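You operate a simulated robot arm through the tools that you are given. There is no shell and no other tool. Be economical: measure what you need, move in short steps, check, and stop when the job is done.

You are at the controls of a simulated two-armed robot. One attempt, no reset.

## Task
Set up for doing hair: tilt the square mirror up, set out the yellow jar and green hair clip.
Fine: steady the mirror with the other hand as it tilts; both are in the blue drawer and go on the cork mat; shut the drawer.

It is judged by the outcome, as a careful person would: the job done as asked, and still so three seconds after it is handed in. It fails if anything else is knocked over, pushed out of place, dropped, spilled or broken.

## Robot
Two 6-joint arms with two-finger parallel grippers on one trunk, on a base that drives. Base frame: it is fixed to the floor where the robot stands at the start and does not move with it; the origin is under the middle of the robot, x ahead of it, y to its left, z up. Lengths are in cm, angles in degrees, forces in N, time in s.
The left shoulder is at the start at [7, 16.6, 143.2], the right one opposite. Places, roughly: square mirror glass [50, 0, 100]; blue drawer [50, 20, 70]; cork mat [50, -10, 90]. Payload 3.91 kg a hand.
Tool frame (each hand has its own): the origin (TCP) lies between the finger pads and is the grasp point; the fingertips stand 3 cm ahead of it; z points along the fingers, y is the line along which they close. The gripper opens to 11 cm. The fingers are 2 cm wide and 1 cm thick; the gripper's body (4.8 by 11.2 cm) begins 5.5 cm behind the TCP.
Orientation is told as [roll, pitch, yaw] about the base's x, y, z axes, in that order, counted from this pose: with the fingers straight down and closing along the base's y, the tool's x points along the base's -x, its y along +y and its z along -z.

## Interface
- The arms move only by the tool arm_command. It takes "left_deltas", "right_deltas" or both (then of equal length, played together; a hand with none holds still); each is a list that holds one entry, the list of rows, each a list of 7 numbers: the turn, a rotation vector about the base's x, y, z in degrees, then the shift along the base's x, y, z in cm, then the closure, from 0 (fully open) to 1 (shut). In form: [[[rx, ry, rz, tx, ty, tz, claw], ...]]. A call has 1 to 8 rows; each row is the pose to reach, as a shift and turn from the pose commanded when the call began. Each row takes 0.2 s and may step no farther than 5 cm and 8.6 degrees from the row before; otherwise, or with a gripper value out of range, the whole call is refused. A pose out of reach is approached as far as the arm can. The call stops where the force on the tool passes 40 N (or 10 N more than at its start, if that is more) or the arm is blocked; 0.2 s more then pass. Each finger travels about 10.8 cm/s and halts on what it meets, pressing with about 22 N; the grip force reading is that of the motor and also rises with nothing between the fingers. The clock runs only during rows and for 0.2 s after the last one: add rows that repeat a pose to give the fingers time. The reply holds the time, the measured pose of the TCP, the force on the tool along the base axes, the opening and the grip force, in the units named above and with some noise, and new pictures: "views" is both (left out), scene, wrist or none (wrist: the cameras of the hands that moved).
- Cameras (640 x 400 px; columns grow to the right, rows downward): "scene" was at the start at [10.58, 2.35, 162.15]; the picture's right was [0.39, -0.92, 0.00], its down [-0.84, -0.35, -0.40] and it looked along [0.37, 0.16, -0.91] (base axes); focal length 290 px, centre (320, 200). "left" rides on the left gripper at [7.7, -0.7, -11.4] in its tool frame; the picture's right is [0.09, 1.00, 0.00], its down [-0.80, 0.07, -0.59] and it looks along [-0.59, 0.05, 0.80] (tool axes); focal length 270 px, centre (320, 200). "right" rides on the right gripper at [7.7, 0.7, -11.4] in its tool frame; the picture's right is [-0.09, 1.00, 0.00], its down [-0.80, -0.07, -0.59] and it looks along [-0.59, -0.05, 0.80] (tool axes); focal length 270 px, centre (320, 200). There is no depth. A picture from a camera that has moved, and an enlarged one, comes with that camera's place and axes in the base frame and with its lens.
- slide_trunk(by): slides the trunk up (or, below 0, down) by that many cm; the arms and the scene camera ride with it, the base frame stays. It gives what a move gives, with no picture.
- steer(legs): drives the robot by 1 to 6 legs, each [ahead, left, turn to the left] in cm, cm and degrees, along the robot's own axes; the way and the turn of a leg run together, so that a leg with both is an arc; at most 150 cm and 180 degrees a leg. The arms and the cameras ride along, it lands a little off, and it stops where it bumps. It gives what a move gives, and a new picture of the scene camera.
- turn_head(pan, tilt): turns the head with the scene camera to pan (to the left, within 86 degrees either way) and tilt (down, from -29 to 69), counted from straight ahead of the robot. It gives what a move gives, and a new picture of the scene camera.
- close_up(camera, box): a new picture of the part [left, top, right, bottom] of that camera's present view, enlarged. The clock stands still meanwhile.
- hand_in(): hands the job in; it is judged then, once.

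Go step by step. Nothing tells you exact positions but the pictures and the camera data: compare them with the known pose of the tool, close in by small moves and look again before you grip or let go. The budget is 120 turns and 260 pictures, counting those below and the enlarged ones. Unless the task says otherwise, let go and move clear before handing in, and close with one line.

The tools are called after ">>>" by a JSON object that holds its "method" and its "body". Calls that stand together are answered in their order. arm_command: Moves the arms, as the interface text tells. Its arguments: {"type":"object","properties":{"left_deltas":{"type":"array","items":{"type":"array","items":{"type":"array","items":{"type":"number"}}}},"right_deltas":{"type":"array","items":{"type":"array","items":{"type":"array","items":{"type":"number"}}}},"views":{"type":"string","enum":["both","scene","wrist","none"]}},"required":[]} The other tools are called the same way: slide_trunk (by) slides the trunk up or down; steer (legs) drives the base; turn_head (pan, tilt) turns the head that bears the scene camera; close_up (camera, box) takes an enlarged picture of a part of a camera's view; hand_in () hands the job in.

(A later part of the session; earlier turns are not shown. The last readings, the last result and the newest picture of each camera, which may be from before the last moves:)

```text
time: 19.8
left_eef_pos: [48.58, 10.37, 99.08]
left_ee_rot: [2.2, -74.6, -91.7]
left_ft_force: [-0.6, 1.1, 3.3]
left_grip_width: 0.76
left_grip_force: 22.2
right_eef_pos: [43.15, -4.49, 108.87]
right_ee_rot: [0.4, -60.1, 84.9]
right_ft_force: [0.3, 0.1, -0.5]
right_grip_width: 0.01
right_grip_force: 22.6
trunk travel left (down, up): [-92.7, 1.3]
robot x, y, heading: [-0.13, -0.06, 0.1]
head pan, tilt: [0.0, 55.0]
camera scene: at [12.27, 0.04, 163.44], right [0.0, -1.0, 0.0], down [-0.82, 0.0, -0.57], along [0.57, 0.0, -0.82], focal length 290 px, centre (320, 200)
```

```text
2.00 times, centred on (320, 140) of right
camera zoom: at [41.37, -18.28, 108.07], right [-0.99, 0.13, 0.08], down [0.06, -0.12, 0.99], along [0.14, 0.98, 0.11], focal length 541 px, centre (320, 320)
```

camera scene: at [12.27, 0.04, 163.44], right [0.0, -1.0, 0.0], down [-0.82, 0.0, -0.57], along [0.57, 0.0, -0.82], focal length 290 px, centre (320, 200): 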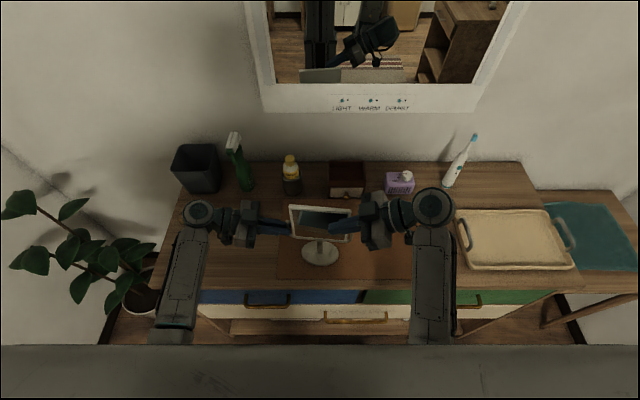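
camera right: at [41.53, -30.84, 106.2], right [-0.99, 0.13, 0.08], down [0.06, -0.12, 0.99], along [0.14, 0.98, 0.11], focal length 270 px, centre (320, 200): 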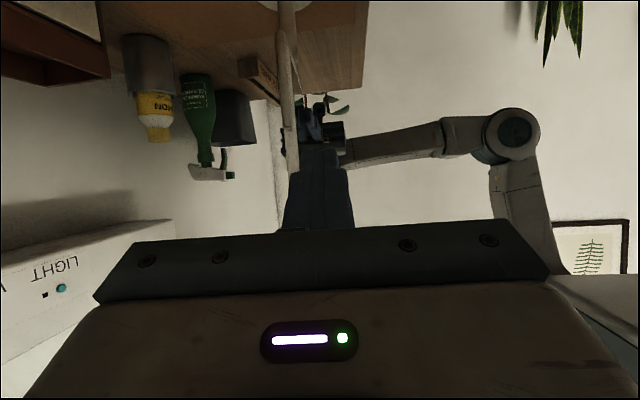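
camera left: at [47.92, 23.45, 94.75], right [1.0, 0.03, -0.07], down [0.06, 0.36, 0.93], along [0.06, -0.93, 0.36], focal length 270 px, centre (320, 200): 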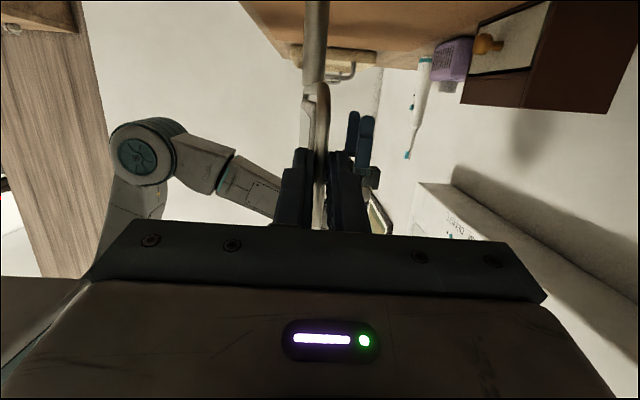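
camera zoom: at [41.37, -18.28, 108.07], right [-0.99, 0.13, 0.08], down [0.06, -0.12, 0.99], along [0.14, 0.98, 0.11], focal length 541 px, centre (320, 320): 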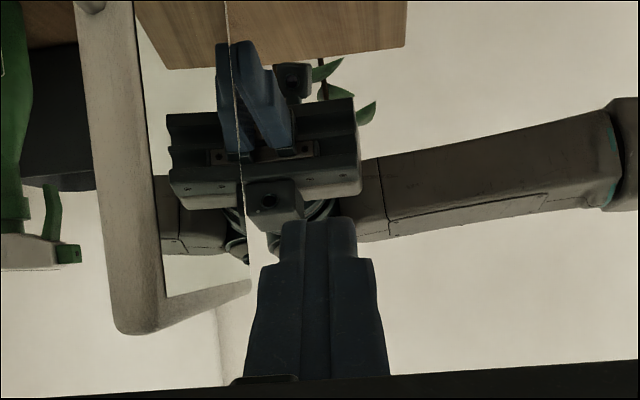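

The finger is in front of the frame's upper part (frame front at x ≈ 47.3). I push slowly along +x in small steps.

>>> {"method": "arm_command", "body": {"right_deltas": [[[0, 0, 0, 1.2, 0, 0, 1], [0, 0, 0, 2, 0, 0, 1], [0, 0, 0, 2.5, 0, 0, 1], [0, 0, 0, 3, 0, 0, 1], [0, 0, 0, 3.4, 0, 0, 1], [0, 0, 0, 3.8, 0, 0, 1]]], "views": "none"}}

>>> {"method": "close_up", "body": {"camera": "scene", "box": [260, 180, 400, 270]}}

>>> {"method": "close_up", "body": {"camera": "right", "box": [200, 40, 440, 240]}}

```text
time: 21.2
left_eef_pos: [48.57, 10.38, 98.98]
left_ee_rot: [2.2, -74.6, -91.6]
left_ft_force: [-1.7, -1.4, 2.0]
left_grip_width: 0.75
left_grip_force: 21.7
right_eef_pos: [47.12, -4.5, 108.92]
right_ee_rot: [0.2, -60.0, 84.8]
right_ft_force: [-0.3, 0.8, 0.5]
right_grip_width: 0.01
right_grip_force: 22.2
trunk travel left (down, up): [-92.7, 1.3]
robot x, y, heading: [-0.01, 0.18, 0.0]
head pan, tilt: [0.0, 55.0]
```

```text
4.44 times, centred on (330, 225) of scene
camera zoom: at [12.27, 0.03, 163.43], right [0.0, -1.0, 0.0], down [-0.82, 0.0, -0.57], along [0.57, 0.0, -0.82], focal length 1290 px, centre (276, 89)
```

zoom: 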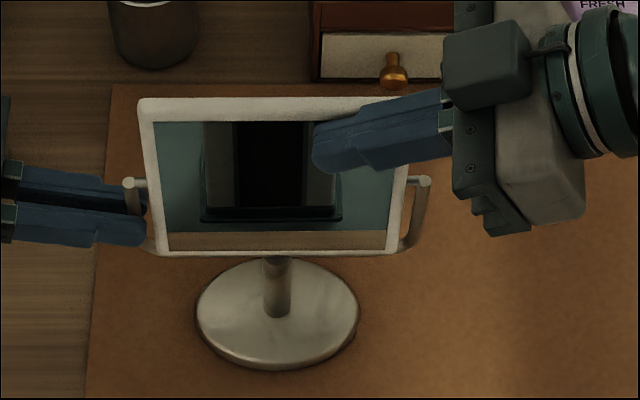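

```text
2.00 times, centred on (320, 140) of right
camera zoom: at [45.35, -18.38, 108.11], right [-0.99, 0.13, 0.08], down [0.06, -0.12, 0.99], along [0.14, 0.98, 0.11], focal length 541 px, centre (320, 320)
```

zoom: 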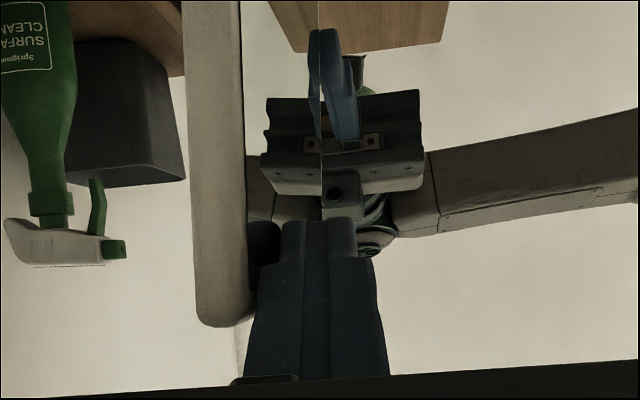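

The push at the frame's right side mostly swung the stand slightly about the left grip. I'll back off and push near the left side instead, close to the holding hand, so it can't swing.

>>> {"method": "arm_command", "body": {"right_deltas": [[[0, 0, 0, -2, 0, 0, 1], [0, 0, 0, -2.5, 3, 0.3, 1], [0, 0, 0, -2.5, 6, 0.6, 1], [0, 0, 0, -2.5, 8, 0.6, 1], [0, 0, 0, -2.5, 8, 0.6, 1]]], "views": "none"}}

>>> {"method": "close_up", "body": {"camera": "scene", "box": [260, 180, 400, 270]}}

```text
time: 22.3
left_eef_pos: [48.64, 10.26, 99.06]
left_ee_rot: [2.1, -74.7, -91.5]
left_ft_force: [0.2, -2.5, 2.1]
left_grip_width: 0.76
left_grip_force: 21.8
right_eef_pos: [45.12, -2.54, 106.19]
right_ee_rot: [-2.2, -50.9, 86.5]
right_ft_force: [0.9, 0.2, 0.8]
right_grip_width: 0.01
right_grip_force: 22.3
trunk travel left (down, up): [-92.7, 1.3]
robot x, y, heading: [-0.05, 0.14, 0.0]
head pan, tilt: [0.0, 55.0]
stopped in row 5 (right hand): the arm was blocked; the commanded pose is now the measured one
```

```text
4.44 times, centred on (330, 225) of scene
camera zoom: at [12.34, 0.01, 163.43], right [0.0, -1.0, 0.0], down [-0.82, 0.0, -0.57], along [0.57, 0.0, -0.82], focal length 1290 px, centre (276, 89)
```

zoom: 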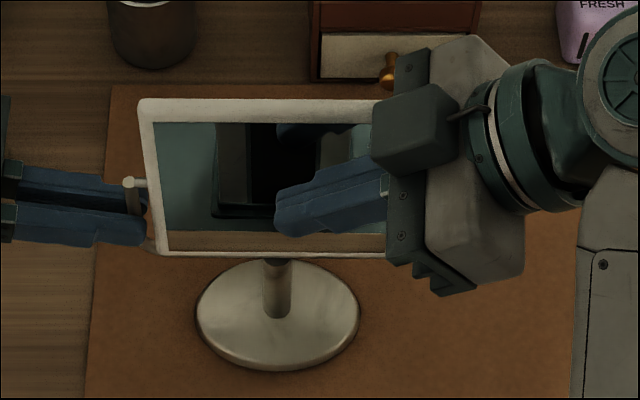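

>>> {"method": "arm_command", "body": {"right_deltas": [[[8, 0, 0, -0.5, -1, 1, 1], [16, 0, 0, -1, -1.5, 1.5, 1], [24, 0, 0, -1, -1.5, 2, 1], [32, 0, 0, -1, -1, 2, 1], [34, 0, 0, -1, 1, 2, 1], [34, 0, 0, -1, 3, 2, 1], [34, 0, 0, -1, 5, 2, 1]]], "views": "none"}}

>>> {"method": "close_up", "body": {"camera": "scene", "box": [260, 180, 400, 270]}}

```text
time: 23.6
left_eef_pos: [48.51, 10.84, 98.78]
left_ee_rot: [1.9, -74.2, -91.4]
left_ft_force: [-1.4, 8.0, 6.6]
left_grip_width: 0.76
left_grip_force: 22.3
right_eef_pos: [44.15, -0.19, 108.55]
right_ee_rot: [13.6, -85.0, 71.2]
right_ft_force: [0.4, -2.3, 1.7]
right_grip_width: 0.0
right_grip_force: 22.4
trunk travel left (down, up): [-92.7, 1.3]
robot x, y, heading: [0.21, 0.04, 0.2]
head pan, tilt: [0.0, 55.0]
stopped in row 6 (left hand): the force on the tool passed its limit (the readings are from after the stop); the commanded pose is now the measured one
```

```text
4.44 times, centred on (330, 225) of scene
camera zoom: at [12.17, 0.26, 163.45], right [0.0, -1.0, 0.0], down [-0.82, 0.0, -0.57], along [0.57, 0.0, -0.82], focal length 1290 px, centre (276, 89)
```

zoom: 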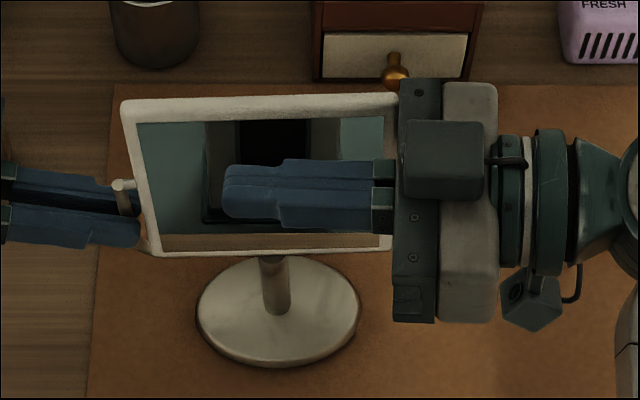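

The right hand's body caught the frame's right edge; I back it off at once.

>>> {"method": "arm_command", "body": {"right_deltas": [[[0, 0, 0, 0, -1.5, 0.5, 1], [0, 0, 0, 0, -4, 1, 1], [0, 0, 0, 0, -7, 1, 1]]], "views": "none"}}

>>> {"method": "close_up", "body": {"camera": "scene", "box": [260, 180, 400, 270]}}

```text
time: 24.4
left_eef_pos: [48.48, 10.47, 99.04]
left_ee_rot: [2.0, -74.1, -91.5]
left_ft_force: [-0.1, 3.0, 6.5]
left_grip_width: 0.76
left_grip_force: 22.6
right_eef_pos: [44.49, -7.59, 109.68]
right_ee_rot: [14.6, -85.0, 70.3]
right_ft_force: [0.4, -1.4, 0.4]
right_grip_width: 0.0
right_grip_force: 22.2
trunk travel left (down, up): [-92.7, 1.3]
robot x, y, heading: [-0.14, 0.19, 0.1]
head pan, tilt: [0.0, 55.0]
```

```text
4.44 times, centred on (330, 225) of scene
camera zoom: at [12.22, -0.13, 163.44], right [0.0, -1.0, 0.0], down [-0.82, 0.0, -0.57], along [0.57, 0.0, -0.82], focal length 1290 px, centre (276, 89)
```

zoom: 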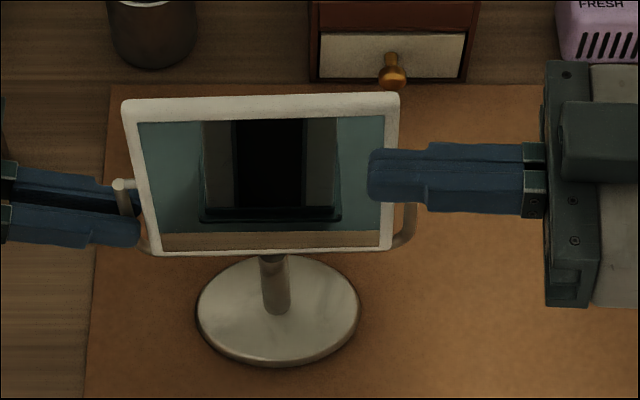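

I restore the left hand's original held position, and reset the right hand to the side with gripper half open: I'll pinch the frame's top edge and turn it about the pivot so the stand feels no net push.

>>> {"method": "arm_command", "body": {"right_deltas": [[[0, 0, 0, 0, -3, 0, 1], [-8, 0, 1.6, 1, -5, -0.5, 0.7], [-16, 0, 3.2, 2, -7, -1, 0.5], [-25, 0, 5, 3, -8, -1, 0.5], [-25, 0, 5, 3.7, -8, -1, 0.5], [-25, 0, 5, 3.7, -8, -1, 0.5]]], "left_deltas": [[[0, 0, 0, 0, 0, 0, 1], [0, 0, 0, 0, -0.1, 0.05, 1], [0, 0, 0, 0.1, -0.2, 0.1, 1], [0, 0, 0, 0.15, -0.35, 0.2, 1], [0, 0, 0, 0.2, -0.5, 0.33, 1], [0, 0, 0, 0.2, -0.5, 0.33, 1]]], "views": "none"}}

>>> {"method": "close_up", "body": {"camera": "scene", "box": [260, 180, 400, 270]}}

>>> {"method": "close_up", "body": {"camera": "right", "box": [200, 40, 440, 240]}}

```text
refused: row 4 steps farther than a row can; nothing moved
```

```text
4.44 times, centred on (330, 225) of scene
camera zoom: at [12.22, -0.13, 163.44], right [0.0, -1.0, 0.0], down [-0.82, 0.0, -0.57], along [0.57, 0.0, -0.82], focal length 1290 px, centre (276, 89)
```

zoom: 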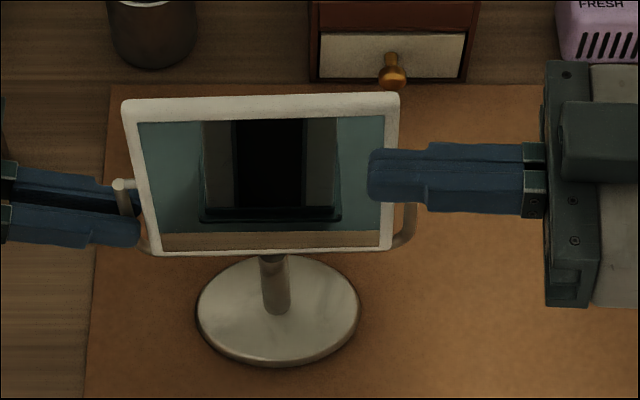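

```text
2.00 times, centred on (320, 140) of right
camera zoom: at [42.58, -19.53, 103.16], right [-0.99, 0.1, 0.11], down [0.04, -0.53, 0.85], along [0.14, 0.84, 0.52], focal length 541 px, centre (320, 320)
```

zoom: 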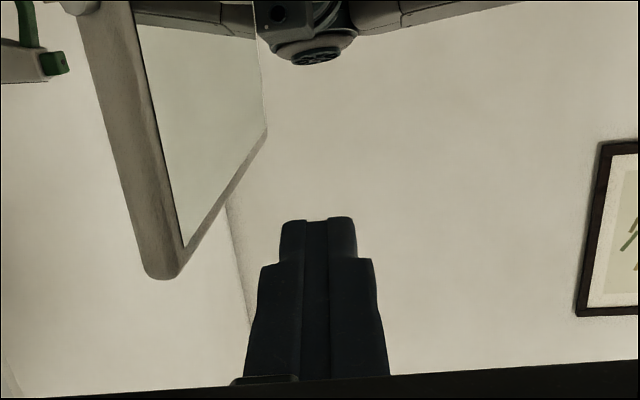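

>>> {"method": "arm_command", "body": {"right_deltas": [[[0, 0, 0, 0, -3, 0, 1], [-8, 0, 1.6, 1, -5, -0.5, 0.7], [-16, 0, 3.2, 2, -7, -1, 0.5], [-23.5, 0, 4.7, 3, -8, -1, 0.5], [-25, 0, 5, 3.7, -8, -1, 0.5], [-25, 0, 5, 3.7, -8, -1, 0.5]]], "left_deltas": [[[0, 0, 0, 0, 0, 0, 1], [0, 0, 0, 0, -0.1, 0.05, 1], [0, 0, 0, 0.1, -0.2, 0.1, 1], [0, 0, 0, 0.15, -0.35, 0.2, 1], [0, 0, 0, 0.2, -0.5, 0.33, 1], [0, 0, 0, 0.2, -0.5, 0.33, 1]]], "views": "none"}}

>>> {"method": "close_up", "body": {"camera": "scene", "box": [260, 180, 400, 270]}}

>>> {"method": "close_up", "body": {"camera": "right", "box": [200, 40, 440, 240]}}

```text
time: 25.8
left_eef_pos: [48.76, 10.1, 99.3]
left_ee_rot: [1.5, -74.2, -91.1]
left_ft_force: [0.7, 1.2, -3.2]
left_grip_width: 0.77
left_grip_force: 22.1
right_eef_pos: [47.9, -15.38, 108.74]
right_ee_rot: [-0.1, -60.1, 89.4]
right_ft_force: [0.2, -0.2, 0.3]
right_grip_width: 5.52
right_grip_force: 0.0
trunk travel left (down, up): [-92.7, 1.3]
robot x, y, heading: [-0.05, -0.25, 0.1]
head pan, tilt: [0.0, 55.0]
```

```text
4.44 times, centred on (330, 225) of scene
camera zoom: at [12.31, 0.04, 163.43], right [0.0, -1.0, 0.0], down [-0.82, 0.0, -0.57], along [0.57, 0.0, -0.82], focal length 1290 px, centre (276, 89)
```

zoom: 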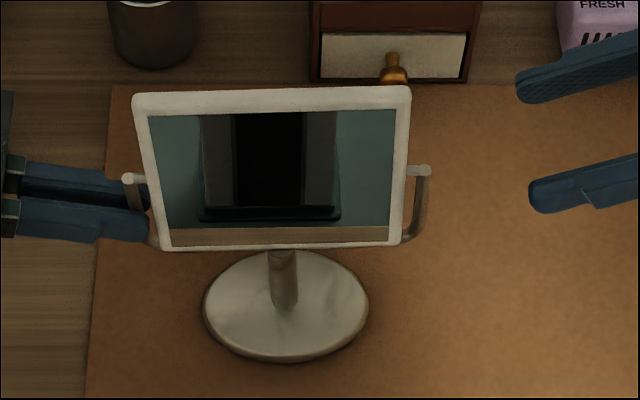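

```text
2.00 times, centred on (320, 140) of right
camera zoom: at [47.26, -29.2, 107.78], right [-1.0, 0.05, 0.08], down [0.07, -0.12, 0.99], along [0.06, 0.99, 0.11], focal length 541 px, centre (320, 320)
```

zoom: 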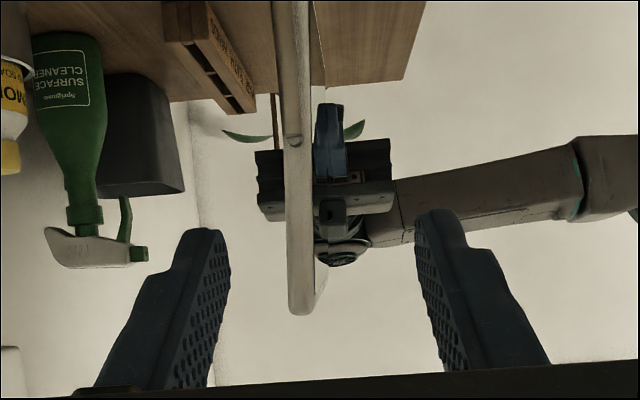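

>>> {"method": "arm_command", "body": {"right_deltas": [[[0, 0, 0, 0.6, 2, 0, 0.5], [0, 0, 0, 1.1, 4, 0, 0.5], [0, 0, 0, 1.1, 6, 0, 0.5], [0, 0, 0, 1.1, 8, 0, 0.5], [0, 0, 0, 1.1, 9, 0, 0.5]]], "left_deltas": [[[0, 0, 0, 0, 0.1, -0.1, 1], [0, 0, 0, 0, 0.2, -0.2, 1], [0, 0, 0, 0, 0.2, -0.2, 1], [0, 0, 0, 0, 0.2, -0.2, 1], [0, 0, 0, 0, 0.2, -0.2, 1]]], "views": "none"}}

>>> {"method": "close_up", "body": {"camera": "scene", "box": [260, 180, 400, 270]}}

>>> {"method": "close_up", "body": {"camera": "right", "box": [200, 40, 440, 240]}}

```text
time: 27.0
left_eef_pos: [48.9, 10.3, 99.01]
left_ee_rot: [1.6, -74.2, -91.2]
left_ft_force: [0.4, 0.7, -4.0]
left_grip_width: 0.74
left_grip_force: 22.6
right_eef_pos: [49.25, -6.31, 108.51]
right_ee_rot: [0.0, -60.1, 89.4]
right_ft_force: [0.1, 0.4, -0.3]
right_grip_width: 5.47
right_grip_force: 0.0
trunk travel left (down, up): [-92.7, 1.3]
robot x, y, heading: [-0.03, -0.06, 0.1]
head pan, tilt: [0.0, 55.0]
```

```text
4.44 times, centred on (330, 225) of scene
camera zoom: at [12.39, 0.13, 163.43], right [0.0, -1.0, 0.0], down [-0.82, 0.0, -0.57], along [0.57, 0.0, -0.82], focal length 1290 px, centre (276, 89)
```

zoom: 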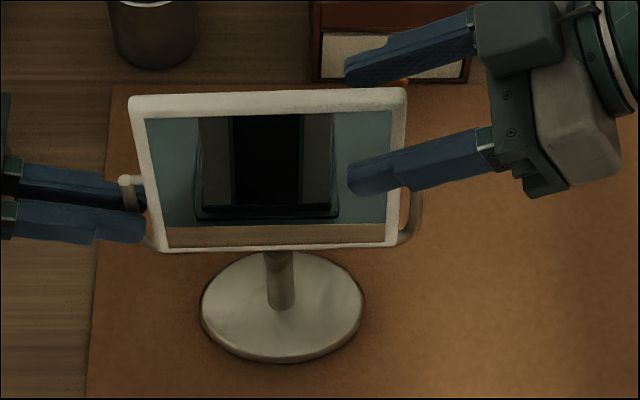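

```text
2.00 times, centred on (320, 140) of right
camera zoom: at [48.39, -20.16, 107.59], right [-1.0, 0.05, 0.08], down [0.07, -0.12, 0.99], along [0.06, 0.99, 0.11], focal length 541 px, centre (320, 320)
```

zoom: 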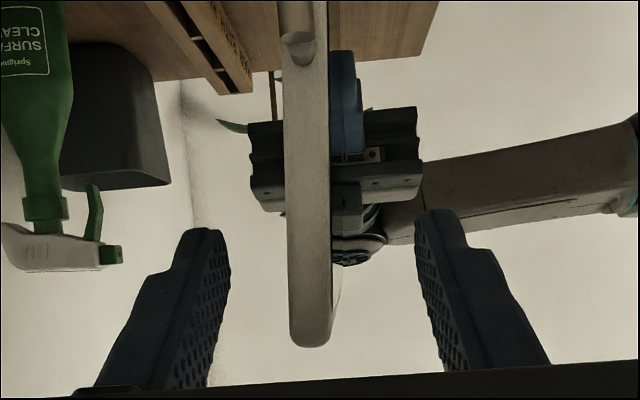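

Alignment is nearly right (frame centre ~0.3 cm to the rear). I shift, go in 2 cm more and close on the top border.

>>> {"method": "arm_command", "body": {"right_deltas": [[[0, 0, 0, 0.25, 1, 0, 0.55], [0, 0, 0, 0.25, 2, 0, 0.65], [0, 0, 0, 0.25, 2, 0, 0.75], [0, 0, 0, 0.25, 2, 0, 0.8], [0, 0, 0, 0.25, 2, 0, 0.8]]], "views": "none"}}

>>> {"method": "close_up", "body": {"camera": "scene", "box": [260, 180, 400, 270]}}

>>> {"method": "close_up", "body": {"camera": "right", "box": [200, 40, 440, 240]}}

```text
time: 28.2
left_eef_pos: [48.82, 10.43, 98.96]
left_ee_rot: [1.5, -74.2, -91.2]
left_ft_force: [-0.6, 0.2, -4.2]
left_grip_width: 0.74
left_grip_force: 22.4
right_eef_pos: [49.32, -4.44, 108.52]
right_ee_rot: [0.0, -60.0, 89.5]
right_ft_force: [0.4, -0.4, 0.3]
right_grip_width: 2.21
right_grip_force: 0.1
trunk travel left (down, up): [-92.7, 1.3]
robot x, y, heading: [0.38, 0.53, -0.2]
head pan, tilt: [0.0, 55.0]
```

```text
4.44 times, centred on (330, 225) of scene
camera zoom: at [12.39, 0.11, 163.43], right [0.0, -1.0, 0.0], down [-0.82, 0.0, -0.57], along [0.57, 0.0, -0.82], focal length 1290 px, centre (276, 89)
```

zoom: 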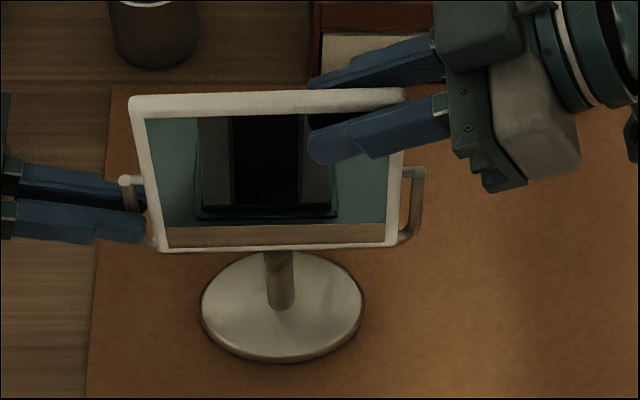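

```text
2.00 times, centred on (320, 140) of right
camera zoom: at [48.61, -18.21, 107.67], right [-1.0, 0.05, 0.08], down [0.07, -0.12, 0.99], along [0.06, 0.99, 0.11], focal length 541 px, centre (320, 320)
```

zoom: 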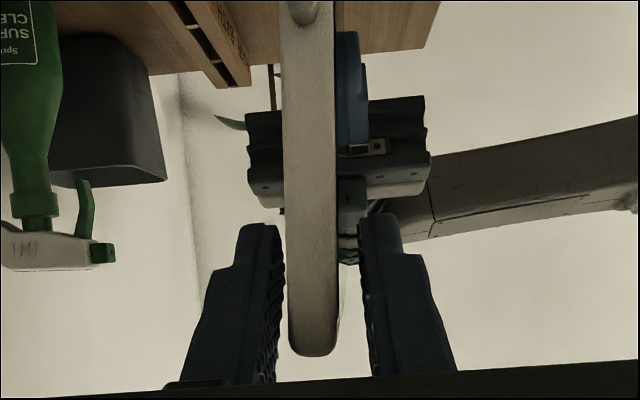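

>>> {"method": "arm_command", "body": {"right_deltas": [[[0, 0, 0, 0.2, 0, 0, 0.8], [0, 0, 0, 0.2, 0, 0, 0.86], [0, 0, 0, 0.2, 0, 0, 0.92], [0, 0, 0, 0.2, 0, 0, 1], [0, 0, 0, 0.2, 0, 0, 1]]], "views": "none"}}

>>> {"method": "close_up", "body": {"camera": "scene", "box": [260, 180, 400, 270]}}

```text
time: 29.4
left_eef_pos: [48.92, 10.28, 99.13]
left_ee_rot: [1.6, -74.2, -91.2]
left_ft_force: [8.3, 1.8, -4.0]
left_grip_width: 0.76
left_grip_force: 22.5
right_eef_pos: [49.62, -4.46, 108.57]
right_ee_rot: [0.1, -60.0, 89.4]
right_ft_force: [-9.6, -1.4, 1.2]
right_grip_width: 1.31
right_grip_force: 21.9
trunk travel left (down, up): [-92.7, 1.3]
robot x, y, heading: [-0.14, 0.16, -0.4]
head pan, tilt: [0.0, 55.0]
```

```text
4.44 times, centred on (330, 225) of scene
camera zoom: at [12.39, 0.06, 163.43], right [0.0, -1.0, 0.0], down [-0.82, 0.0, -0.57], along [0.57, 0.0, -0.82], focal length 1290 px, centre (276, 89)
```

zoom: 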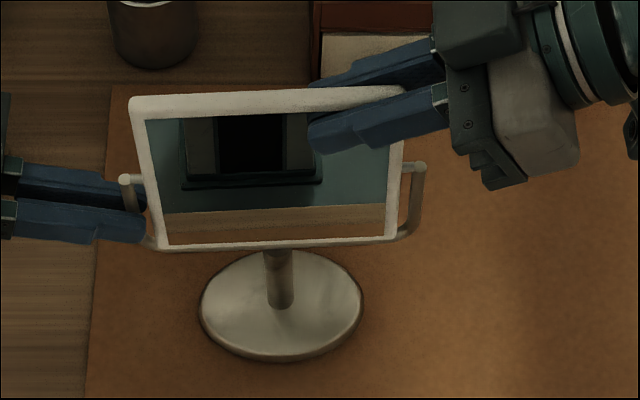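

Pinched (1.3 cm frame). Now I turn it about the pivot axis, top backwards: 15° first, then check.

>>> {"method": "arm_command", "body": {"right_deltas": [[[0, 0, 0, -0.1, 0, 0, 1], [0, 3, 0, 0.22, 0, -0.01, 1], [0, 6, 0, 0.55, 0, -0.03, 1], [0, 9, 0, 0.88, 0, -0.08, 1], [0, 12, 0, 1.2, 0, -0.14, 1], [0, 15, 0, 1.52, 0, -0.21, 1], [0, 15, 0, 1.52, 0, -0.21, 1]]], "views": "none"}}

>>> {"method": "close_up", "body": {"camera": "scene", "box": [260, 180, 400, 270]}}

```text
time: 31.0
left_eef_pos: [48.84, 10.28, 99.07]
left_ee_rot: [1.7, -74.3, -91.4]
left_ft_force: [9.9, 6.5, 0.6]
left_grip_width: 0.75
left_grip_force: 22.8
right_eef_pos: [50.98, -4.29, 108.39]
right_ee_rot: [28.4, -56.7, 65.3]
right_ft_force: [-9.7, -5.3, -1.2]
right_grip_width: 1.29
right_grip_force: 21.9
trunk travel left (down, up): [-92.7, 1.3]
robot x, y, heading: [0.2, 0.22, 0.1]
head pan, tilt: [0.0, 55.0]
```

```text
4.44 times, centred on (330, 225) of scene
camera zoom: at [12.36, 0.05, 163.43], right [0.0, -1.0, 0.0], down [-0.82, 0.0, -0.57], along [0.57, 0.0, -0.82], focal length 1290 px, centre (276, 89)
```

zoom: 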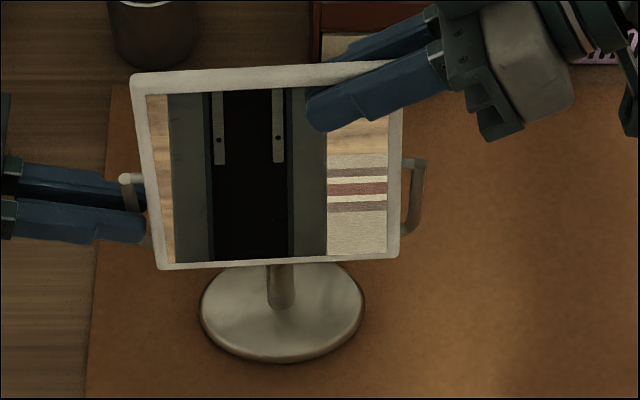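

The mirror tilts and the stand stays put. I add another 12°.

>>> {"method": "arm_command", "body": {"right_deltas": [[[0, 3, 0, 0.31, 0, -0.09, 1], [0, 6, 0, 0.62, 0, -0.2, 1], [0, 9, 0, 0.92, 0, -0.33, 1], [0, 12, 0, 1.22, 0, -0.47, 1], [0, 12, 0, 1.22, 0, -0.47, 1]]], "views": "none"}}

>>> {"method": "close_up", "body": {"camera": "scene", "box": [260, 180, 400, 270]}}

```text
time: 32.2
left_eef_pos: [48.89, 10.34, 99.0]
left_ee_rot: [1.7, -74.3, -91.2]
left_ft_force: [9.6, -3.9, -2.3]
left_grip_width: 0.78
left_grip_force: 21.7
right_eef_pos: [52.44, -4.38, 107.96]
right_ee_rot: [45.5, -50.5, 51.3]
right_ft_force: [-9.9, 2.5, 0.7]
right_grip_width: 1.24
right_grip_force: 22.1
trunk travel left (down, up): [-92.7, 1.3]
robot x, y, heading: [0.17, -0.07, -0.0]
head pan, tilt: [0.0, 55.0]
```

```text
4.44 times, centred on (330, 225) of scene
camera zoom: at [12.34, 0.03, 163.43], right [0.0, -1.0, 0.0], down [-0.82, 0.0, -0.57], along [0.57, 0.0, -0.82], focal length 1290 px, centre (276, 89)
```

zoom: 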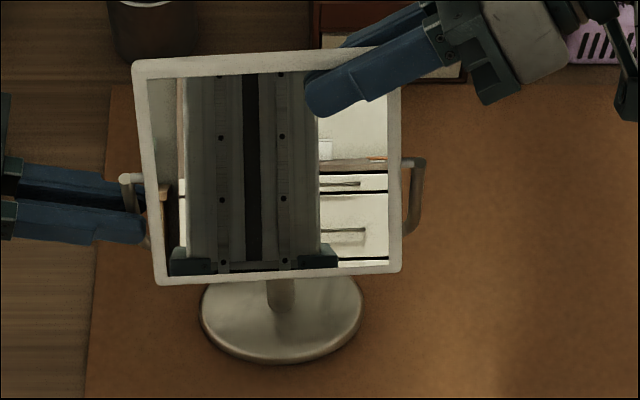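

About 27–28° now, a sensible tilt. I open the right hand and slide it off sideways in the frame's plane.

>>> {"method": "arm_command", "body": {"right_deltas": [[[0, 0, 0, -0.1, 0, 0, 0.9], [0, 0, 0, -0.1, 0, 0, 0.75], [0, 0, 0, -0.1, 0, 0, 0.65], [0, 0, 0, 0.2, -3, 0.5, 0.6], [0, 0, 0, 0.4, -7, 1, 0.6], [0, 0, 0, 0.4, -11, 1, 0.6]]], "views": "none"}}

>>> {"method": "close_up", "body": {"camera": "scene", "box": [260, 180, 400, 270]}}

```text
time: 33.6
left_eef_pos: [48.87, 10.28, 99.11]
left_ee_rot: [1.6, -74.1, -91.1]
left_ft_force: [0.1, -0.6, -3.3]
left_grip_width: 0.72
left_grip_force: 21.7
right_eef_pos: [52.64, -15.49, 108.98]
right_ee_rot: [45.4, -50.5, 51.3]
right_ft_force: [0.9, -0.1, 0.2]
right_grip_width: 4.4
right_grip_force: 0.0
trunk travel left (down, up): [-92.7, 1.3]
robot x, y, heading: [-0.12, 0.05, -0.1]
head pan, tilt: [0.0, 55.0]
```

```text
4.44 times, centred on (330, 225) of scene
camera zoom: at [12.37, -0.19, 163.42], right [0.0, -1.0, 0.0], down [-0.82, 0.0, -0.57], along [0.57, 0.0, -0.82], focal length 1290 px, centre (276, 89)
```

zoom: 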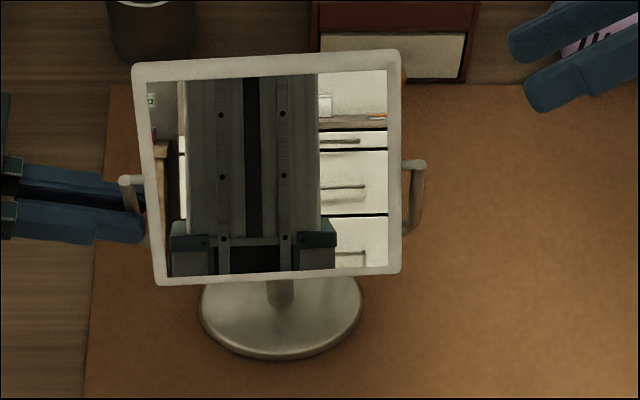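

The mirror holds its tilt. Now the left hand lets go of the yoke and backs straight out.

>>> {"method": "arm_command", "body": {"left_deltas": [[[0, 0, 0, 0, 0, 0, 0.9], [0, 0, 0, 0, 0, 0, 0.8], [0, 0, 0, 0, 0, 0, 0.7], [0, 0, 0, 0, 2, 0.3, 0.7], [0, 0, 0, 0, 5, 1, 0.7], [0, 0, 0, 0, 9, 2, 0.7]]], "right_deltas": [[[0, 0, 0, 0, 0, 0, 0.6], [0, 0, 0, 0, 0, 0, 0.6], [0, 0, 0, 0, -1, 0, 0.6], [0, 0, 0, -1, -2, 0, 0.6], [0, 0, 0, -2, -4, 0, 0.6], [0, 0, 0, -4, -6, 0, 0.6]]], "views": "scene"}}

>>> {"method": "close_up", "body": {"camera": "scene", "box": [260, 180, 400, 270]}}

```text
time: 35.0
left_eef_pos: [48.76, 19.66, 101.23]
left_ee_rot: [2.1, -74.3, -91.5]
left_ft_force: [-0.4, -0.2, 0.0]
left_grip_width: 3.29
left_grip_force: 0.1
right_eef_pos: [48.48, -21.31, 109.21]
right_ee_rot: [45.3, -50.5, 51.5]
right_ft_force: [-1.6, 0.2, 0.3]
right_grip_width: 4.39
right_grip_force: 0.1
trunk travel left (down, up): [-92.7, 1.3]
robot x, y, heading: [0.13, 0.01, 0.1]
head pan, tilt: [0.0, 55.0]
camera scene: at [12.15, 0.11, 163.44], right [0.0, -1.0, 0.0], down [-0.82, 0.0, -0.57], along [0.57, 0.0, -0.82], focal length 290 px, centre (320, 200)
```

scene: 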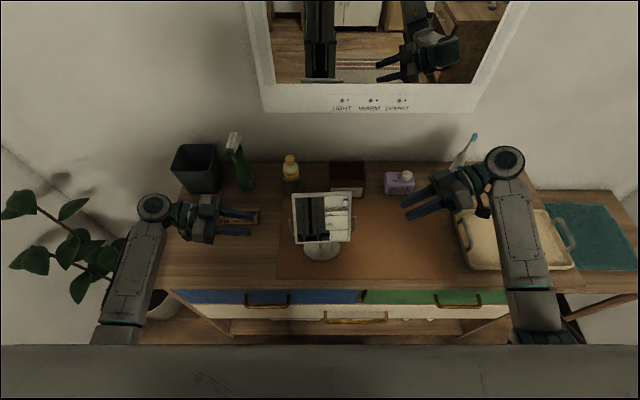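

```text
4.44 times, centred on (330, 225) of scene
camera zoom: at [12.15, 0.11, 163.44], right [0.0, -1.0, 0.0], down [-0.82, 0.0, -0.57], along [0.57, 0.0, -0.82], focal length 1290 px, centre (276, 89)
```

zoom: 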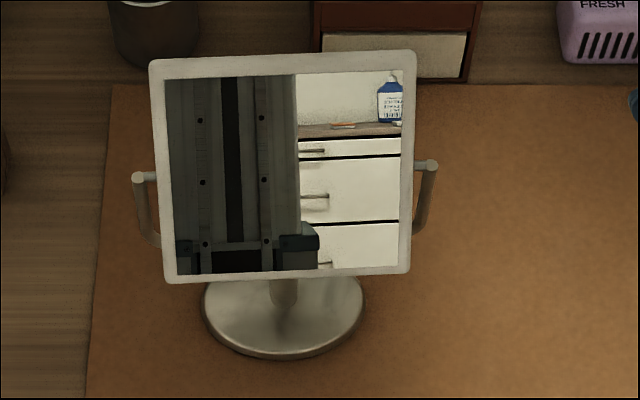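

The mirror is done. Now the drawer: I un-lean the left hand to pointing straight down (yaw -90), move the right hand aside, and look at the handle.

>>> {"method": "arm_command", "body": {"left_deltas": [[[8, 0, 0, -1, 1, 1, 0.5], [16, 0, 0, -2, 2, 1, 0.5], [24, 0, 0, -3, 2.5, 1, 0.5], [32, 0, 0, -4, 3, 1, 0.5], [40, 0, 0, -5, 3, 1, 0.5], [48, 0, 0, -6, 3, 0, 0.5], [56, 0, 0, -7, 3, -1, 0.5], [64, 0, 0, -8, 3, -2, 0.5]]], "views": "none"}}

>>> {"method": "close_up", "body": {"camera": "scene", "box": [180, 270, 380, 340]}}

```text
time: 36.8
left_eef_pos: [40.56, 22.57, 98.09]
left_ee_rot: [0.6, -10.1, -90.3]
left_ft_force: [-0.9, -0.3, 1.0]
left_grip_width: 5.51
left_grip_force: 0.1
left hand out of reach, approached as far as the arm can: row 8
right_eef_pos: [48.56, -21.47, 109.07]
right_ee_rot: [45.4, -50.5, 51.5]
right_ft_force: [0.4, 0.3, 0.0]
right_grip_width: 4.43
right_grip_force: 0.1
trunk travel left (down, up): [-92.7, 1.3]
robot x, y, heading: [-0.11, -0.23, -0.1]
head pan, tilt: [0.0, 55.0]
```

```text
3.20 times, centred on (280, 305) of scene
camera zoom: at [12.22, -0.13, 163.44], right [0.0, -1.0, 0.0], down [-0.82, 0.0, -0.57], along [0.57, 0.0, -0.82], focal length 929 px, centre (448, -136)
```

zoom: 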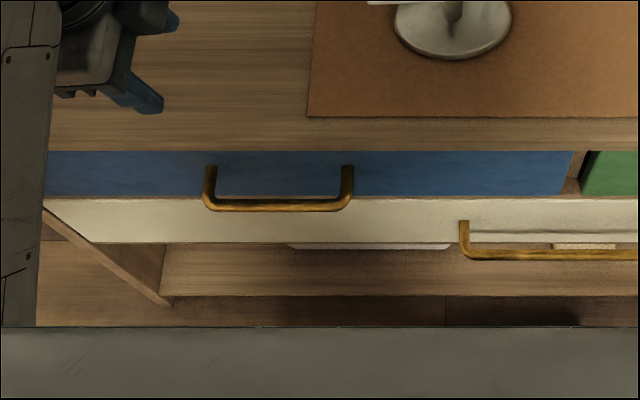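

The handle bar is about x 34.3, y 9–21, z ≈ 79, standing about 3 cm off the drawer front. I back the robot up 15 cm for room to pull, and finish setting the hand vertical.

>>> {"method": "steer", "body": {"legs": [[-15, 0, 0]]}}

>>> {"method": "arm_command", "body": {"left_deltas": [[[3, 0, 0, 2, -2, -2, 0.6], [6, 0, 0, 4, -4, -4, 0.72], [9.5, 0, 0, 6, -6, -6, 0.72], [9.5, 0, 0, 8, -7.5, -7, 0.72], [9.5, 0, 0, 8.5, -7.5, -7, 0.72]]]}}

```text
time: 38.2
left_eef_pos: [25.79, 22.9, 97.98]
left_ee_rot: [0.6, -10.4, -90.3]
left_ft_force: [-0.2, 0.5, -0.4]
left_grip_width: 5.5
left_grip_force: 0.0
right_eef_pos: [33.6, -21.34, 109.06]
right_ee_rot: [45.6, -50.4, 51.3]
right_ft_force: [-0.8, -0.7, 0.5]
right_grip_width: 4.4
right_grip_force: 0.1
trunk travel left (down, up): [-92.7, 1.3]
robot x, y, heading: [-15.33, -0.28, 0.1]
head pan, tilt: [0.0, 55.0]
camera scene: at [-2.48, 0.04, 163.4], right [0.0, -1.0, 0.0], down [-0.82, 0.0, -0.57], along [0.57, 0.0, -0.82], focal length 290 px, centre (320, 200)
```

scene: 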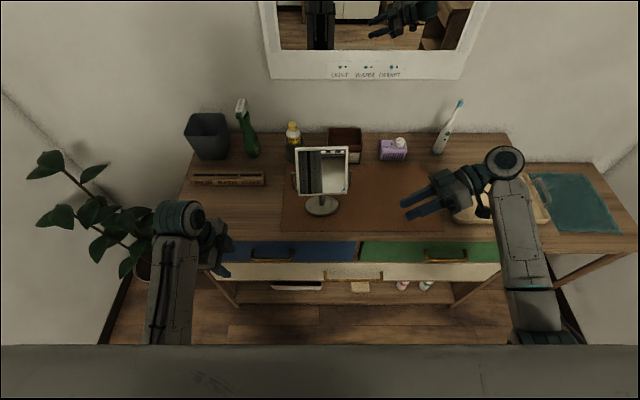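

```text
time: 39.4
left_eef_pos: [33.98, 15.28, 90.96]
left_ee_rot: [0.8, -0.8, -90.3]
left_ft_force: [0.5, -0.2, -0.1]
left_grip_width: 3.1
left_grip_force: 0.0
right_eef_pos: [33.54, -21.31, 109.11]
right_ee_rot: [45.4, -50.4, 51.4]
right_ft_force: [1.0, -0.4, -0.1]
right_grip_width: 4.41
right_grip_force: 0.2
trunk travel left (down, up): [-92.7, 1.3]
robot x, y, heading: [-14.69, -0.11, 0.2]
head pan, tilt: [0.0, 55.0]
camera scene: at [-2.76, 0.08, 163.42], right [0.0, -1.0, 0.0], down [-0.82, 0.0, -0.57], along [0.57, 0.0, -0.82], focal length 290 px, centre (320, 200)
camera left: at [33.35, 23.12, 102.38], right [1.0, 0.08, 0.01], down [0.06, -0.79, 0.61], along [0.06, -0.6, -0.8], focal length 270 px, centre (320, 200)
```

scene: 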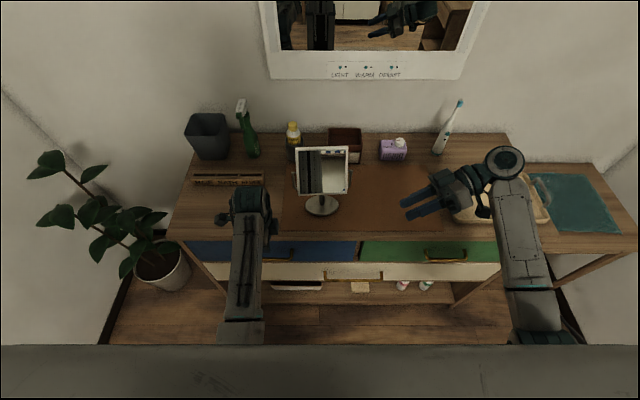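
left: 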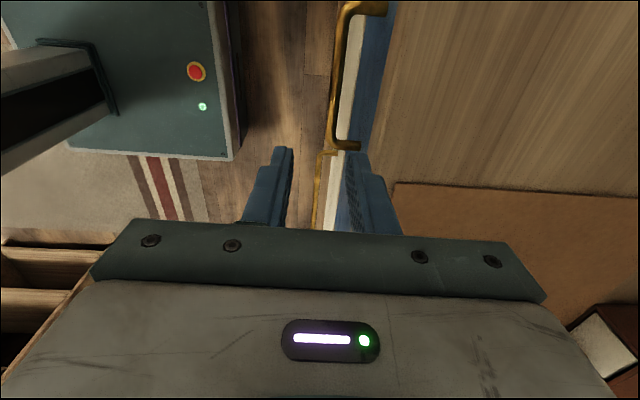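

Triangulating both cameras puts the bar lower and deeper: about (35.9, 9–21, 73.5), under a counter overhang. A vertical hand would hit the counter edge, so I pitch the tool forward 60°, fingers above and below the bar.

>>> {"method": "arm_command", "body": {"left_deltas": [[[0, -8, 0, -1, 0, 0, 0.72], [0, -16, 0, -2, 0, -1, 0.72], [0, -24, 0, -3.5, 0, -2, 0.72], [0, -32, 0, -5, 0, -4, 0.72], [0, -40, 0, -6.5, 0, -6, 0.72], [0, -48, 0, -7.5, 0, -8, 0.72], [0, -56, 0, -8, 0, -10, 0.72], [0, -60, 0, -8, 0, -12, 0.72]]]}}

```text
time: 41.2
left_eef_pos: [25.96, 15.37, 79.12]
left_ee_rot: [60.6, -0.2, -90.7]
left_ft_force: [0.2, -0.6, 0.3]
left_grip_width: 3.06
left_grip_force: 0.0
right_eef_pos: [33.59, -21.3, 109.01]
right_ee_rot: [45.4, -50.3, 51.5]
right_ft_force: [0.3, -1.2, 0.7]
right_grip_width: 4.41
right_grip_force: 0.0
trunk travel left (down, up): [-92.7, 1.3]
robot x, y, heading: [-15.53, -0.21, 0.2]
head pan, tilt: [0.0, 55.0]
camera scene: at [-2.77, 0.12, 163.43], right [0.0, -1.0, 0.0], down [-0.82, 0.0, -0.57], along [0.57, 0.0, -0.82], focal length 290 px, centre (320, 200)
camera left: at [15.83, 23.15, 84.06], right [0.49, 0.09, 0.87], down [-0.49, -0.79, 0.36], along [0.72, -0.6, -0.34], focal length 270 px, centre (320, 200)
```

scene: 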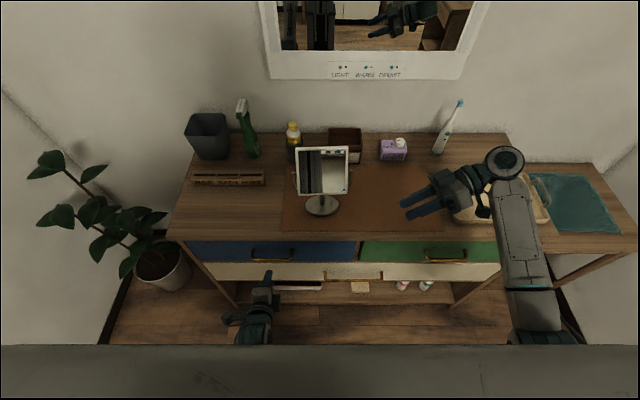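
left: 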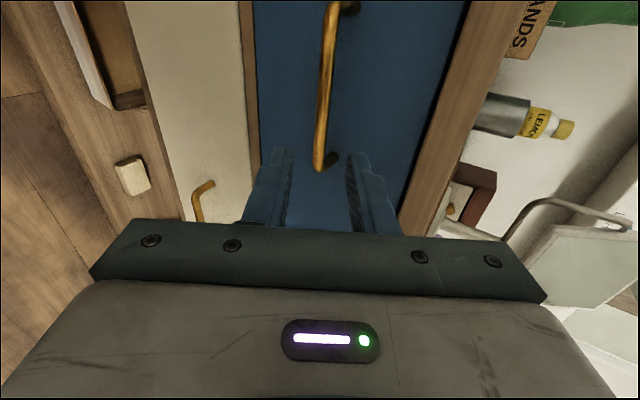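

Bar confirmed at about z 73.9 and aligned between the fingers. I advance along the tool axis.

>>> {"method": "arm_command", "body": {"left_deltas": [[[0, 0, 0, 3, -0.1, -1.6, 0.7], [0, 0, 0, 6, -0.3, -3.1, 0.7], [0, 0, 0, 8, -0.4, -4.2, 0.7], [0, 0, 0, 8.6, -0.4, -4.5, 0.7]]]}}

>>> {"method": "close_up", "body": {"camera": "left", "box": [200, 0, 440, 240]}}

```text
time: 42.2
left_eef_pos: [34.65, 14.82, 74.45]
left_ee_rot: [60.8, -0.2, -90.8]
left_ft_force: [0.6, 0.3, 0.1]
left_grip_width: 3.3
left_grip_force: 0.1
right_eef_pos: [33.5, -21.39, 109.14]
right_ee_rot: [45.4, -50.3, 51.4]
right_ft_force: [0.3, -0.4, -0.6]
right_grip_width: 4.4
right_grip_force: 0.0
trunk travel left (down, up): [-92.7, 1.3]
robot x, y, heading: [-15.21, -0.04, 0.1]
head pan, tilt: [0.0, 55.0]
camera scene: at [-2.86, 0.04, 163.43], right [0.0, -1.0, 0.0], down [-0.82, 0.0, -0.57], along [0.57, 0.0, -0.82], focal length 290 px, centre (320, 200)
camera left: at [24.52, 22.68, 79.55], right [0.49, 0.08, 0.87], down [-0.5, -0.79, 0.35], along [0.72, -0.6, -0.35], focal length 270 px, centre (320, 200)
```

scene: 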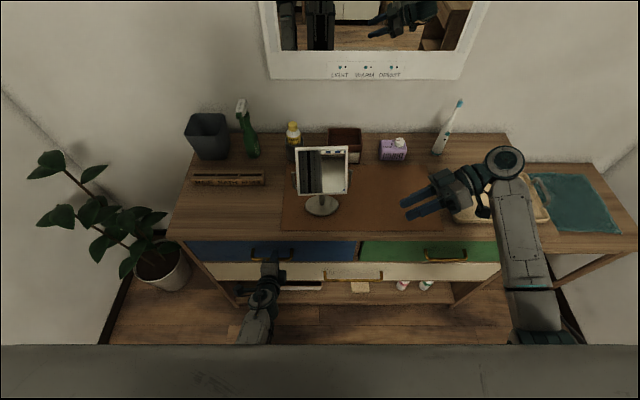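
left: 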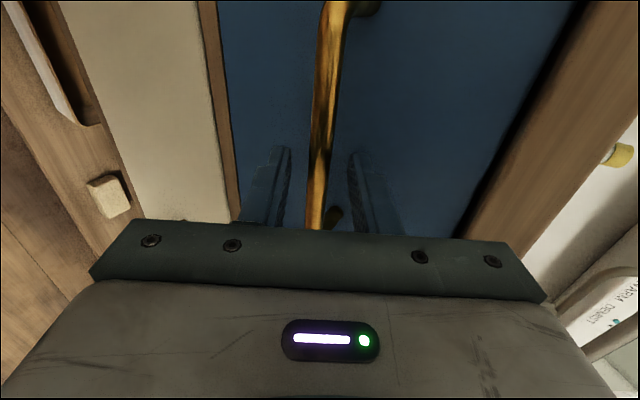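

```text
1.67 times, centred on (320, 120) of left
camera zoom: at [24.52, 22.68, 79.55], right [0.49, 0.08, 0.87], down [-0.5, -0.79, 0.35], along [0.72, -0.6, -0.35], focal length 450 px, centre (320, 333)
```

zoom: 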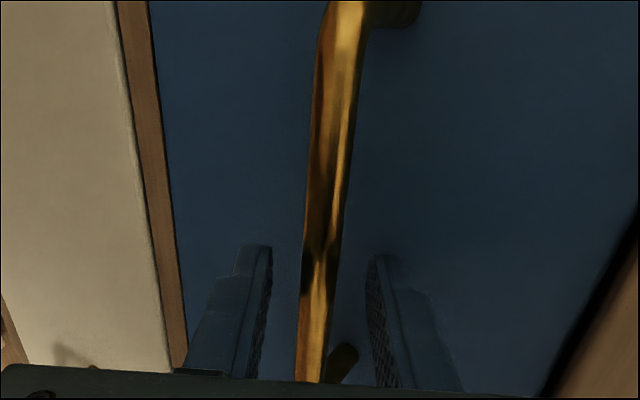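

The bar runs between the fingers. I close on it and pull slowly.

>>> {"method": "arm_command", "body": {"left_deltas": [[[0, 0, 0, 0, 0, 0, 0.85], [0, 0, 0, 0, 0, 0, 1], [0, 0, 0, 0, 0, 0, 1], [0, 0, 0, -1, 0, 0, 1], [0, 0, 0, -2, 0, 0, 1], [0, 0, 0, -3, 0, 0, 1]]]}}

```text
time: 43.6
left_eef_pos: [31.62, 14.81, 74.51]
left_ee_rot: [60.7, -0.2, -90.8]
left_ft_force: [0.0, -5.2, -4.3]
left_grip_width: 1.16
left_grip_force: 44.4
right_eef_pos: [33.51, -21.37, 109.02]
right_ee_rot: [45.4, -50.4, 51.4]
right_ft_force: [-0.5, -0.1, -0.6]
right_grip_width: 4.39
right_grip_force: 0.1
trunk travel left (down, up): [-92.7, 1.3]
robot x, y, heading: [-15.24, 0.38, 0.2]
head pan, tilt: [0.0, 55.0]
camera scene: at [-2.8, -0.03, 163.42], right [0.0, -1.0, 0.0], down [-0.82, 0.0, -0.57], along [0.57, 0.0, -0.82], focal length 290 px, centre (320, 200)
camera left: at [21.43, 22.69, 79.55], right [0.49, 0.08, 0.87], down [-0.49, -0.79, 0.36], along [0.72, -0.6, -0.35], focal length 270 px, centre (320, 200)
```

scene: 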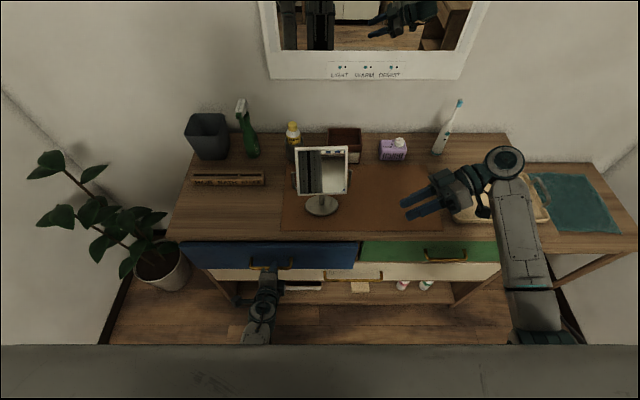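
left: 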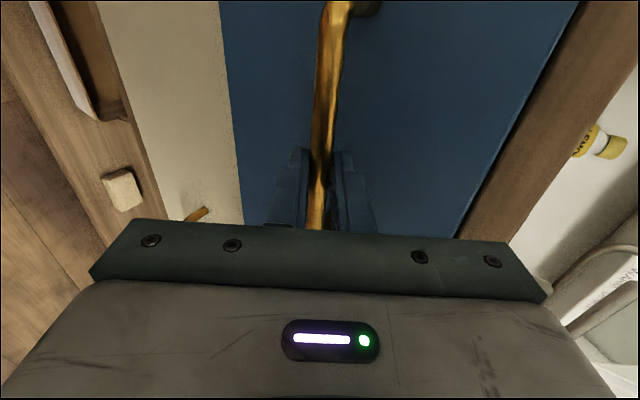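

>>> {"method": "arm_command", "body": {"left_deltas": [[[0, 0, 0, -1.5, 0, 0, 1], [0, 0, 0, -3, 0, 0, 1], [0, 0, 0, -4.5, 0, 0, 1], [0, 0, 0, -6, 0, 0, 1], [0, 0, 0, -7.5, 0, 0, 1], [0, 0, 0, -9, 0, 0, 1], [0, 0, 0, -10.5, 0, 0, 1], [0, 0, 0, -12, 0, 0, 1]]], "views": "scene"}}

>>> {"method": "close_up", "body": {"camera": "scene", "box": [160, 210, 380, 345]}}

```text
time: 45.2
left_eef_pos: [21.72, 14.83, 74.58]
left_ee_rot: [59.2, 0.1, -90.2]
left_ft_force: [0.6, -4.3, -16.0]
left_grip_width: 1.2
left_grip_force: 44.8
left hand out of reach, approached as far as the arm can: row 6, 7
right_eef_pos: [33.58, -21.28, 109.11]
right_ee_rot: [45.3, -50.3, 51.5]
right_ft_force: [-0.4, -0.9, 0.1]
right_grip_width: 4.4
right_grip_force: 0.1
trunk travel left (down, up): [-92.7, 1.3]
robot x, y, heading: [-15.27, -0.08, 0.1]
head pan, tilt: [0.0, 55.0]
stopped in row 7 (left hand): the force on the tool passed its limit (the readings are from after the stop); the commanded pose is now the measured one
camera scene: at [-2.87, 0.07, 163.45], right [0.0, -1.0, 0.0], down [-0.82, 0.0, -0.57], along [0.57, 0.0, -0.82], focal length 290 px, centre (320, 200)
```

scene: 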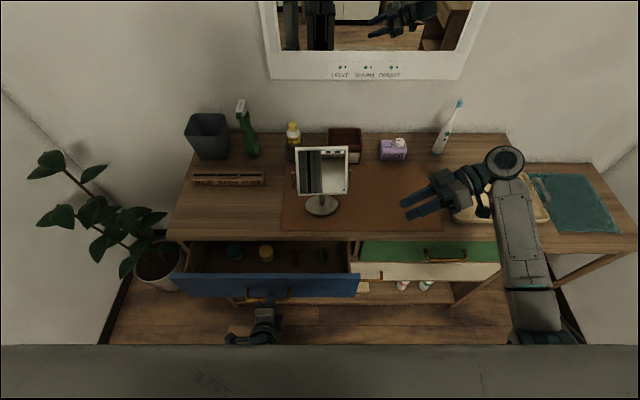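

```text
2.91 times, centred on (270, 278) of scene
camera zoom: at [-2.87, 0.07, 163.45], right [0.0, -1.0, 0.0], down [-0.82, 0.0, -0.57], along [0.57, 0.0, -0.82], focal length 844 px, centre (466, -26)
```

zoom: 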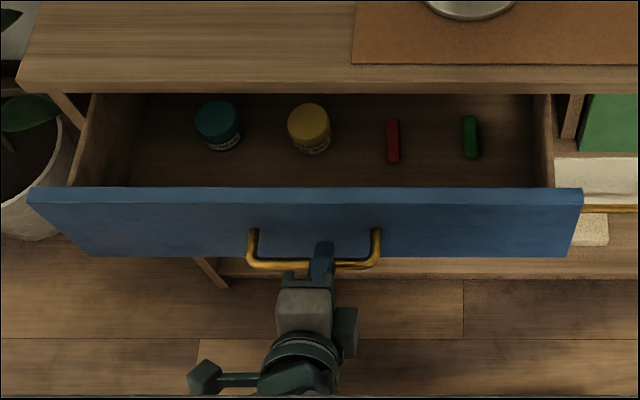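

The drawer is open 13 cm: yellow jar near (40, 18), green clip near (40, -0.5), both still under the counter edge (x 37.4). The arm is at its near limit, so I back the base 10 cm with the handle held.

>>> {"method": "steer", "body": {"legs": [[-5, 0, 0], [-5, 0, 0]]}}

>>> {"method": "close_up", "body": {"camera": "scene", "box": [160, 180, 380, 345]}}

```text
time: 46.9
left_eef_pos: [11.3, 14.62, 74.46]
left_ee_rot: [59.2, 0.1, -90.3]
left_ft_force: [0.0, -3.9, -6.2]
left_grip_width: 1.2
left_grip_force: 44.6
right_eef_pos: [23.03, -21.46, 109.14]
right_ee_rot: [45.2, -50.5, 51.6]
right_ft_force: [0.0, 0.2, 0.0]
right_grip_width: 4.4
right_grip_force: 0.1
trunk travel left (down, up): [-92.7, 1.3]
robot x, y, heading: [-25.14, -0.0, 0.4]
head pan, tilt: [0.0, 55.0]
stopped in leg 2: the force on the tool passed its limit (the readings are from after the stop); the commanded pose is now the measured one
camera scene: at [-13.42, 0.01, 163.42], right [0.0, -1.0, 0.0], down [-0.82, 0.0, -0.58], along [0.58, 0.0, -0.82], focal length 290 px, centre (320, 200)
```

scene: 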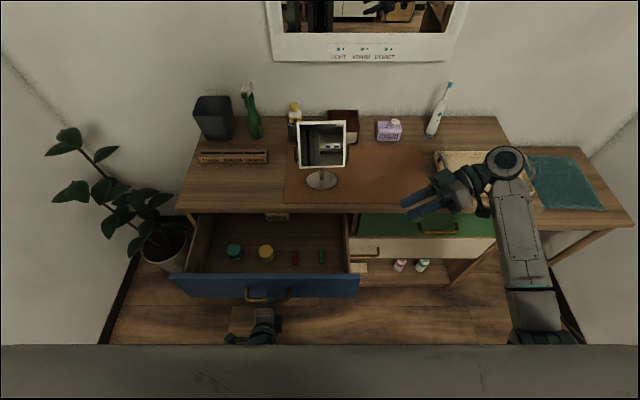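

```text
2.42 times, centred on (270, 262) of scene
camera zoom: at [-13.42, 0.01, 163.42], right [0.0, -1.0, 0.0], down [-0.82, 0.0, -0.58], along [0.58, 0.0, -0.82], focal length 704 px, centre (441, 48)
```

zoom: 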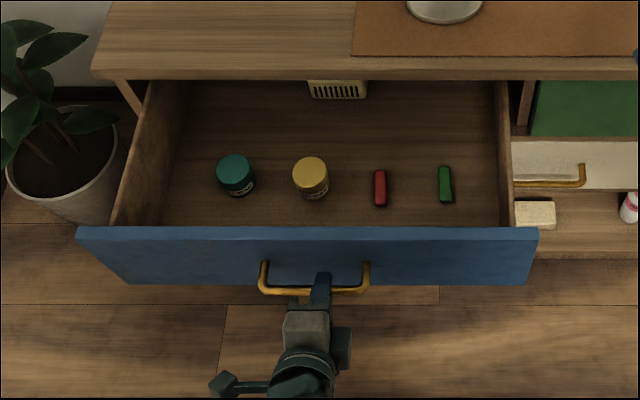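

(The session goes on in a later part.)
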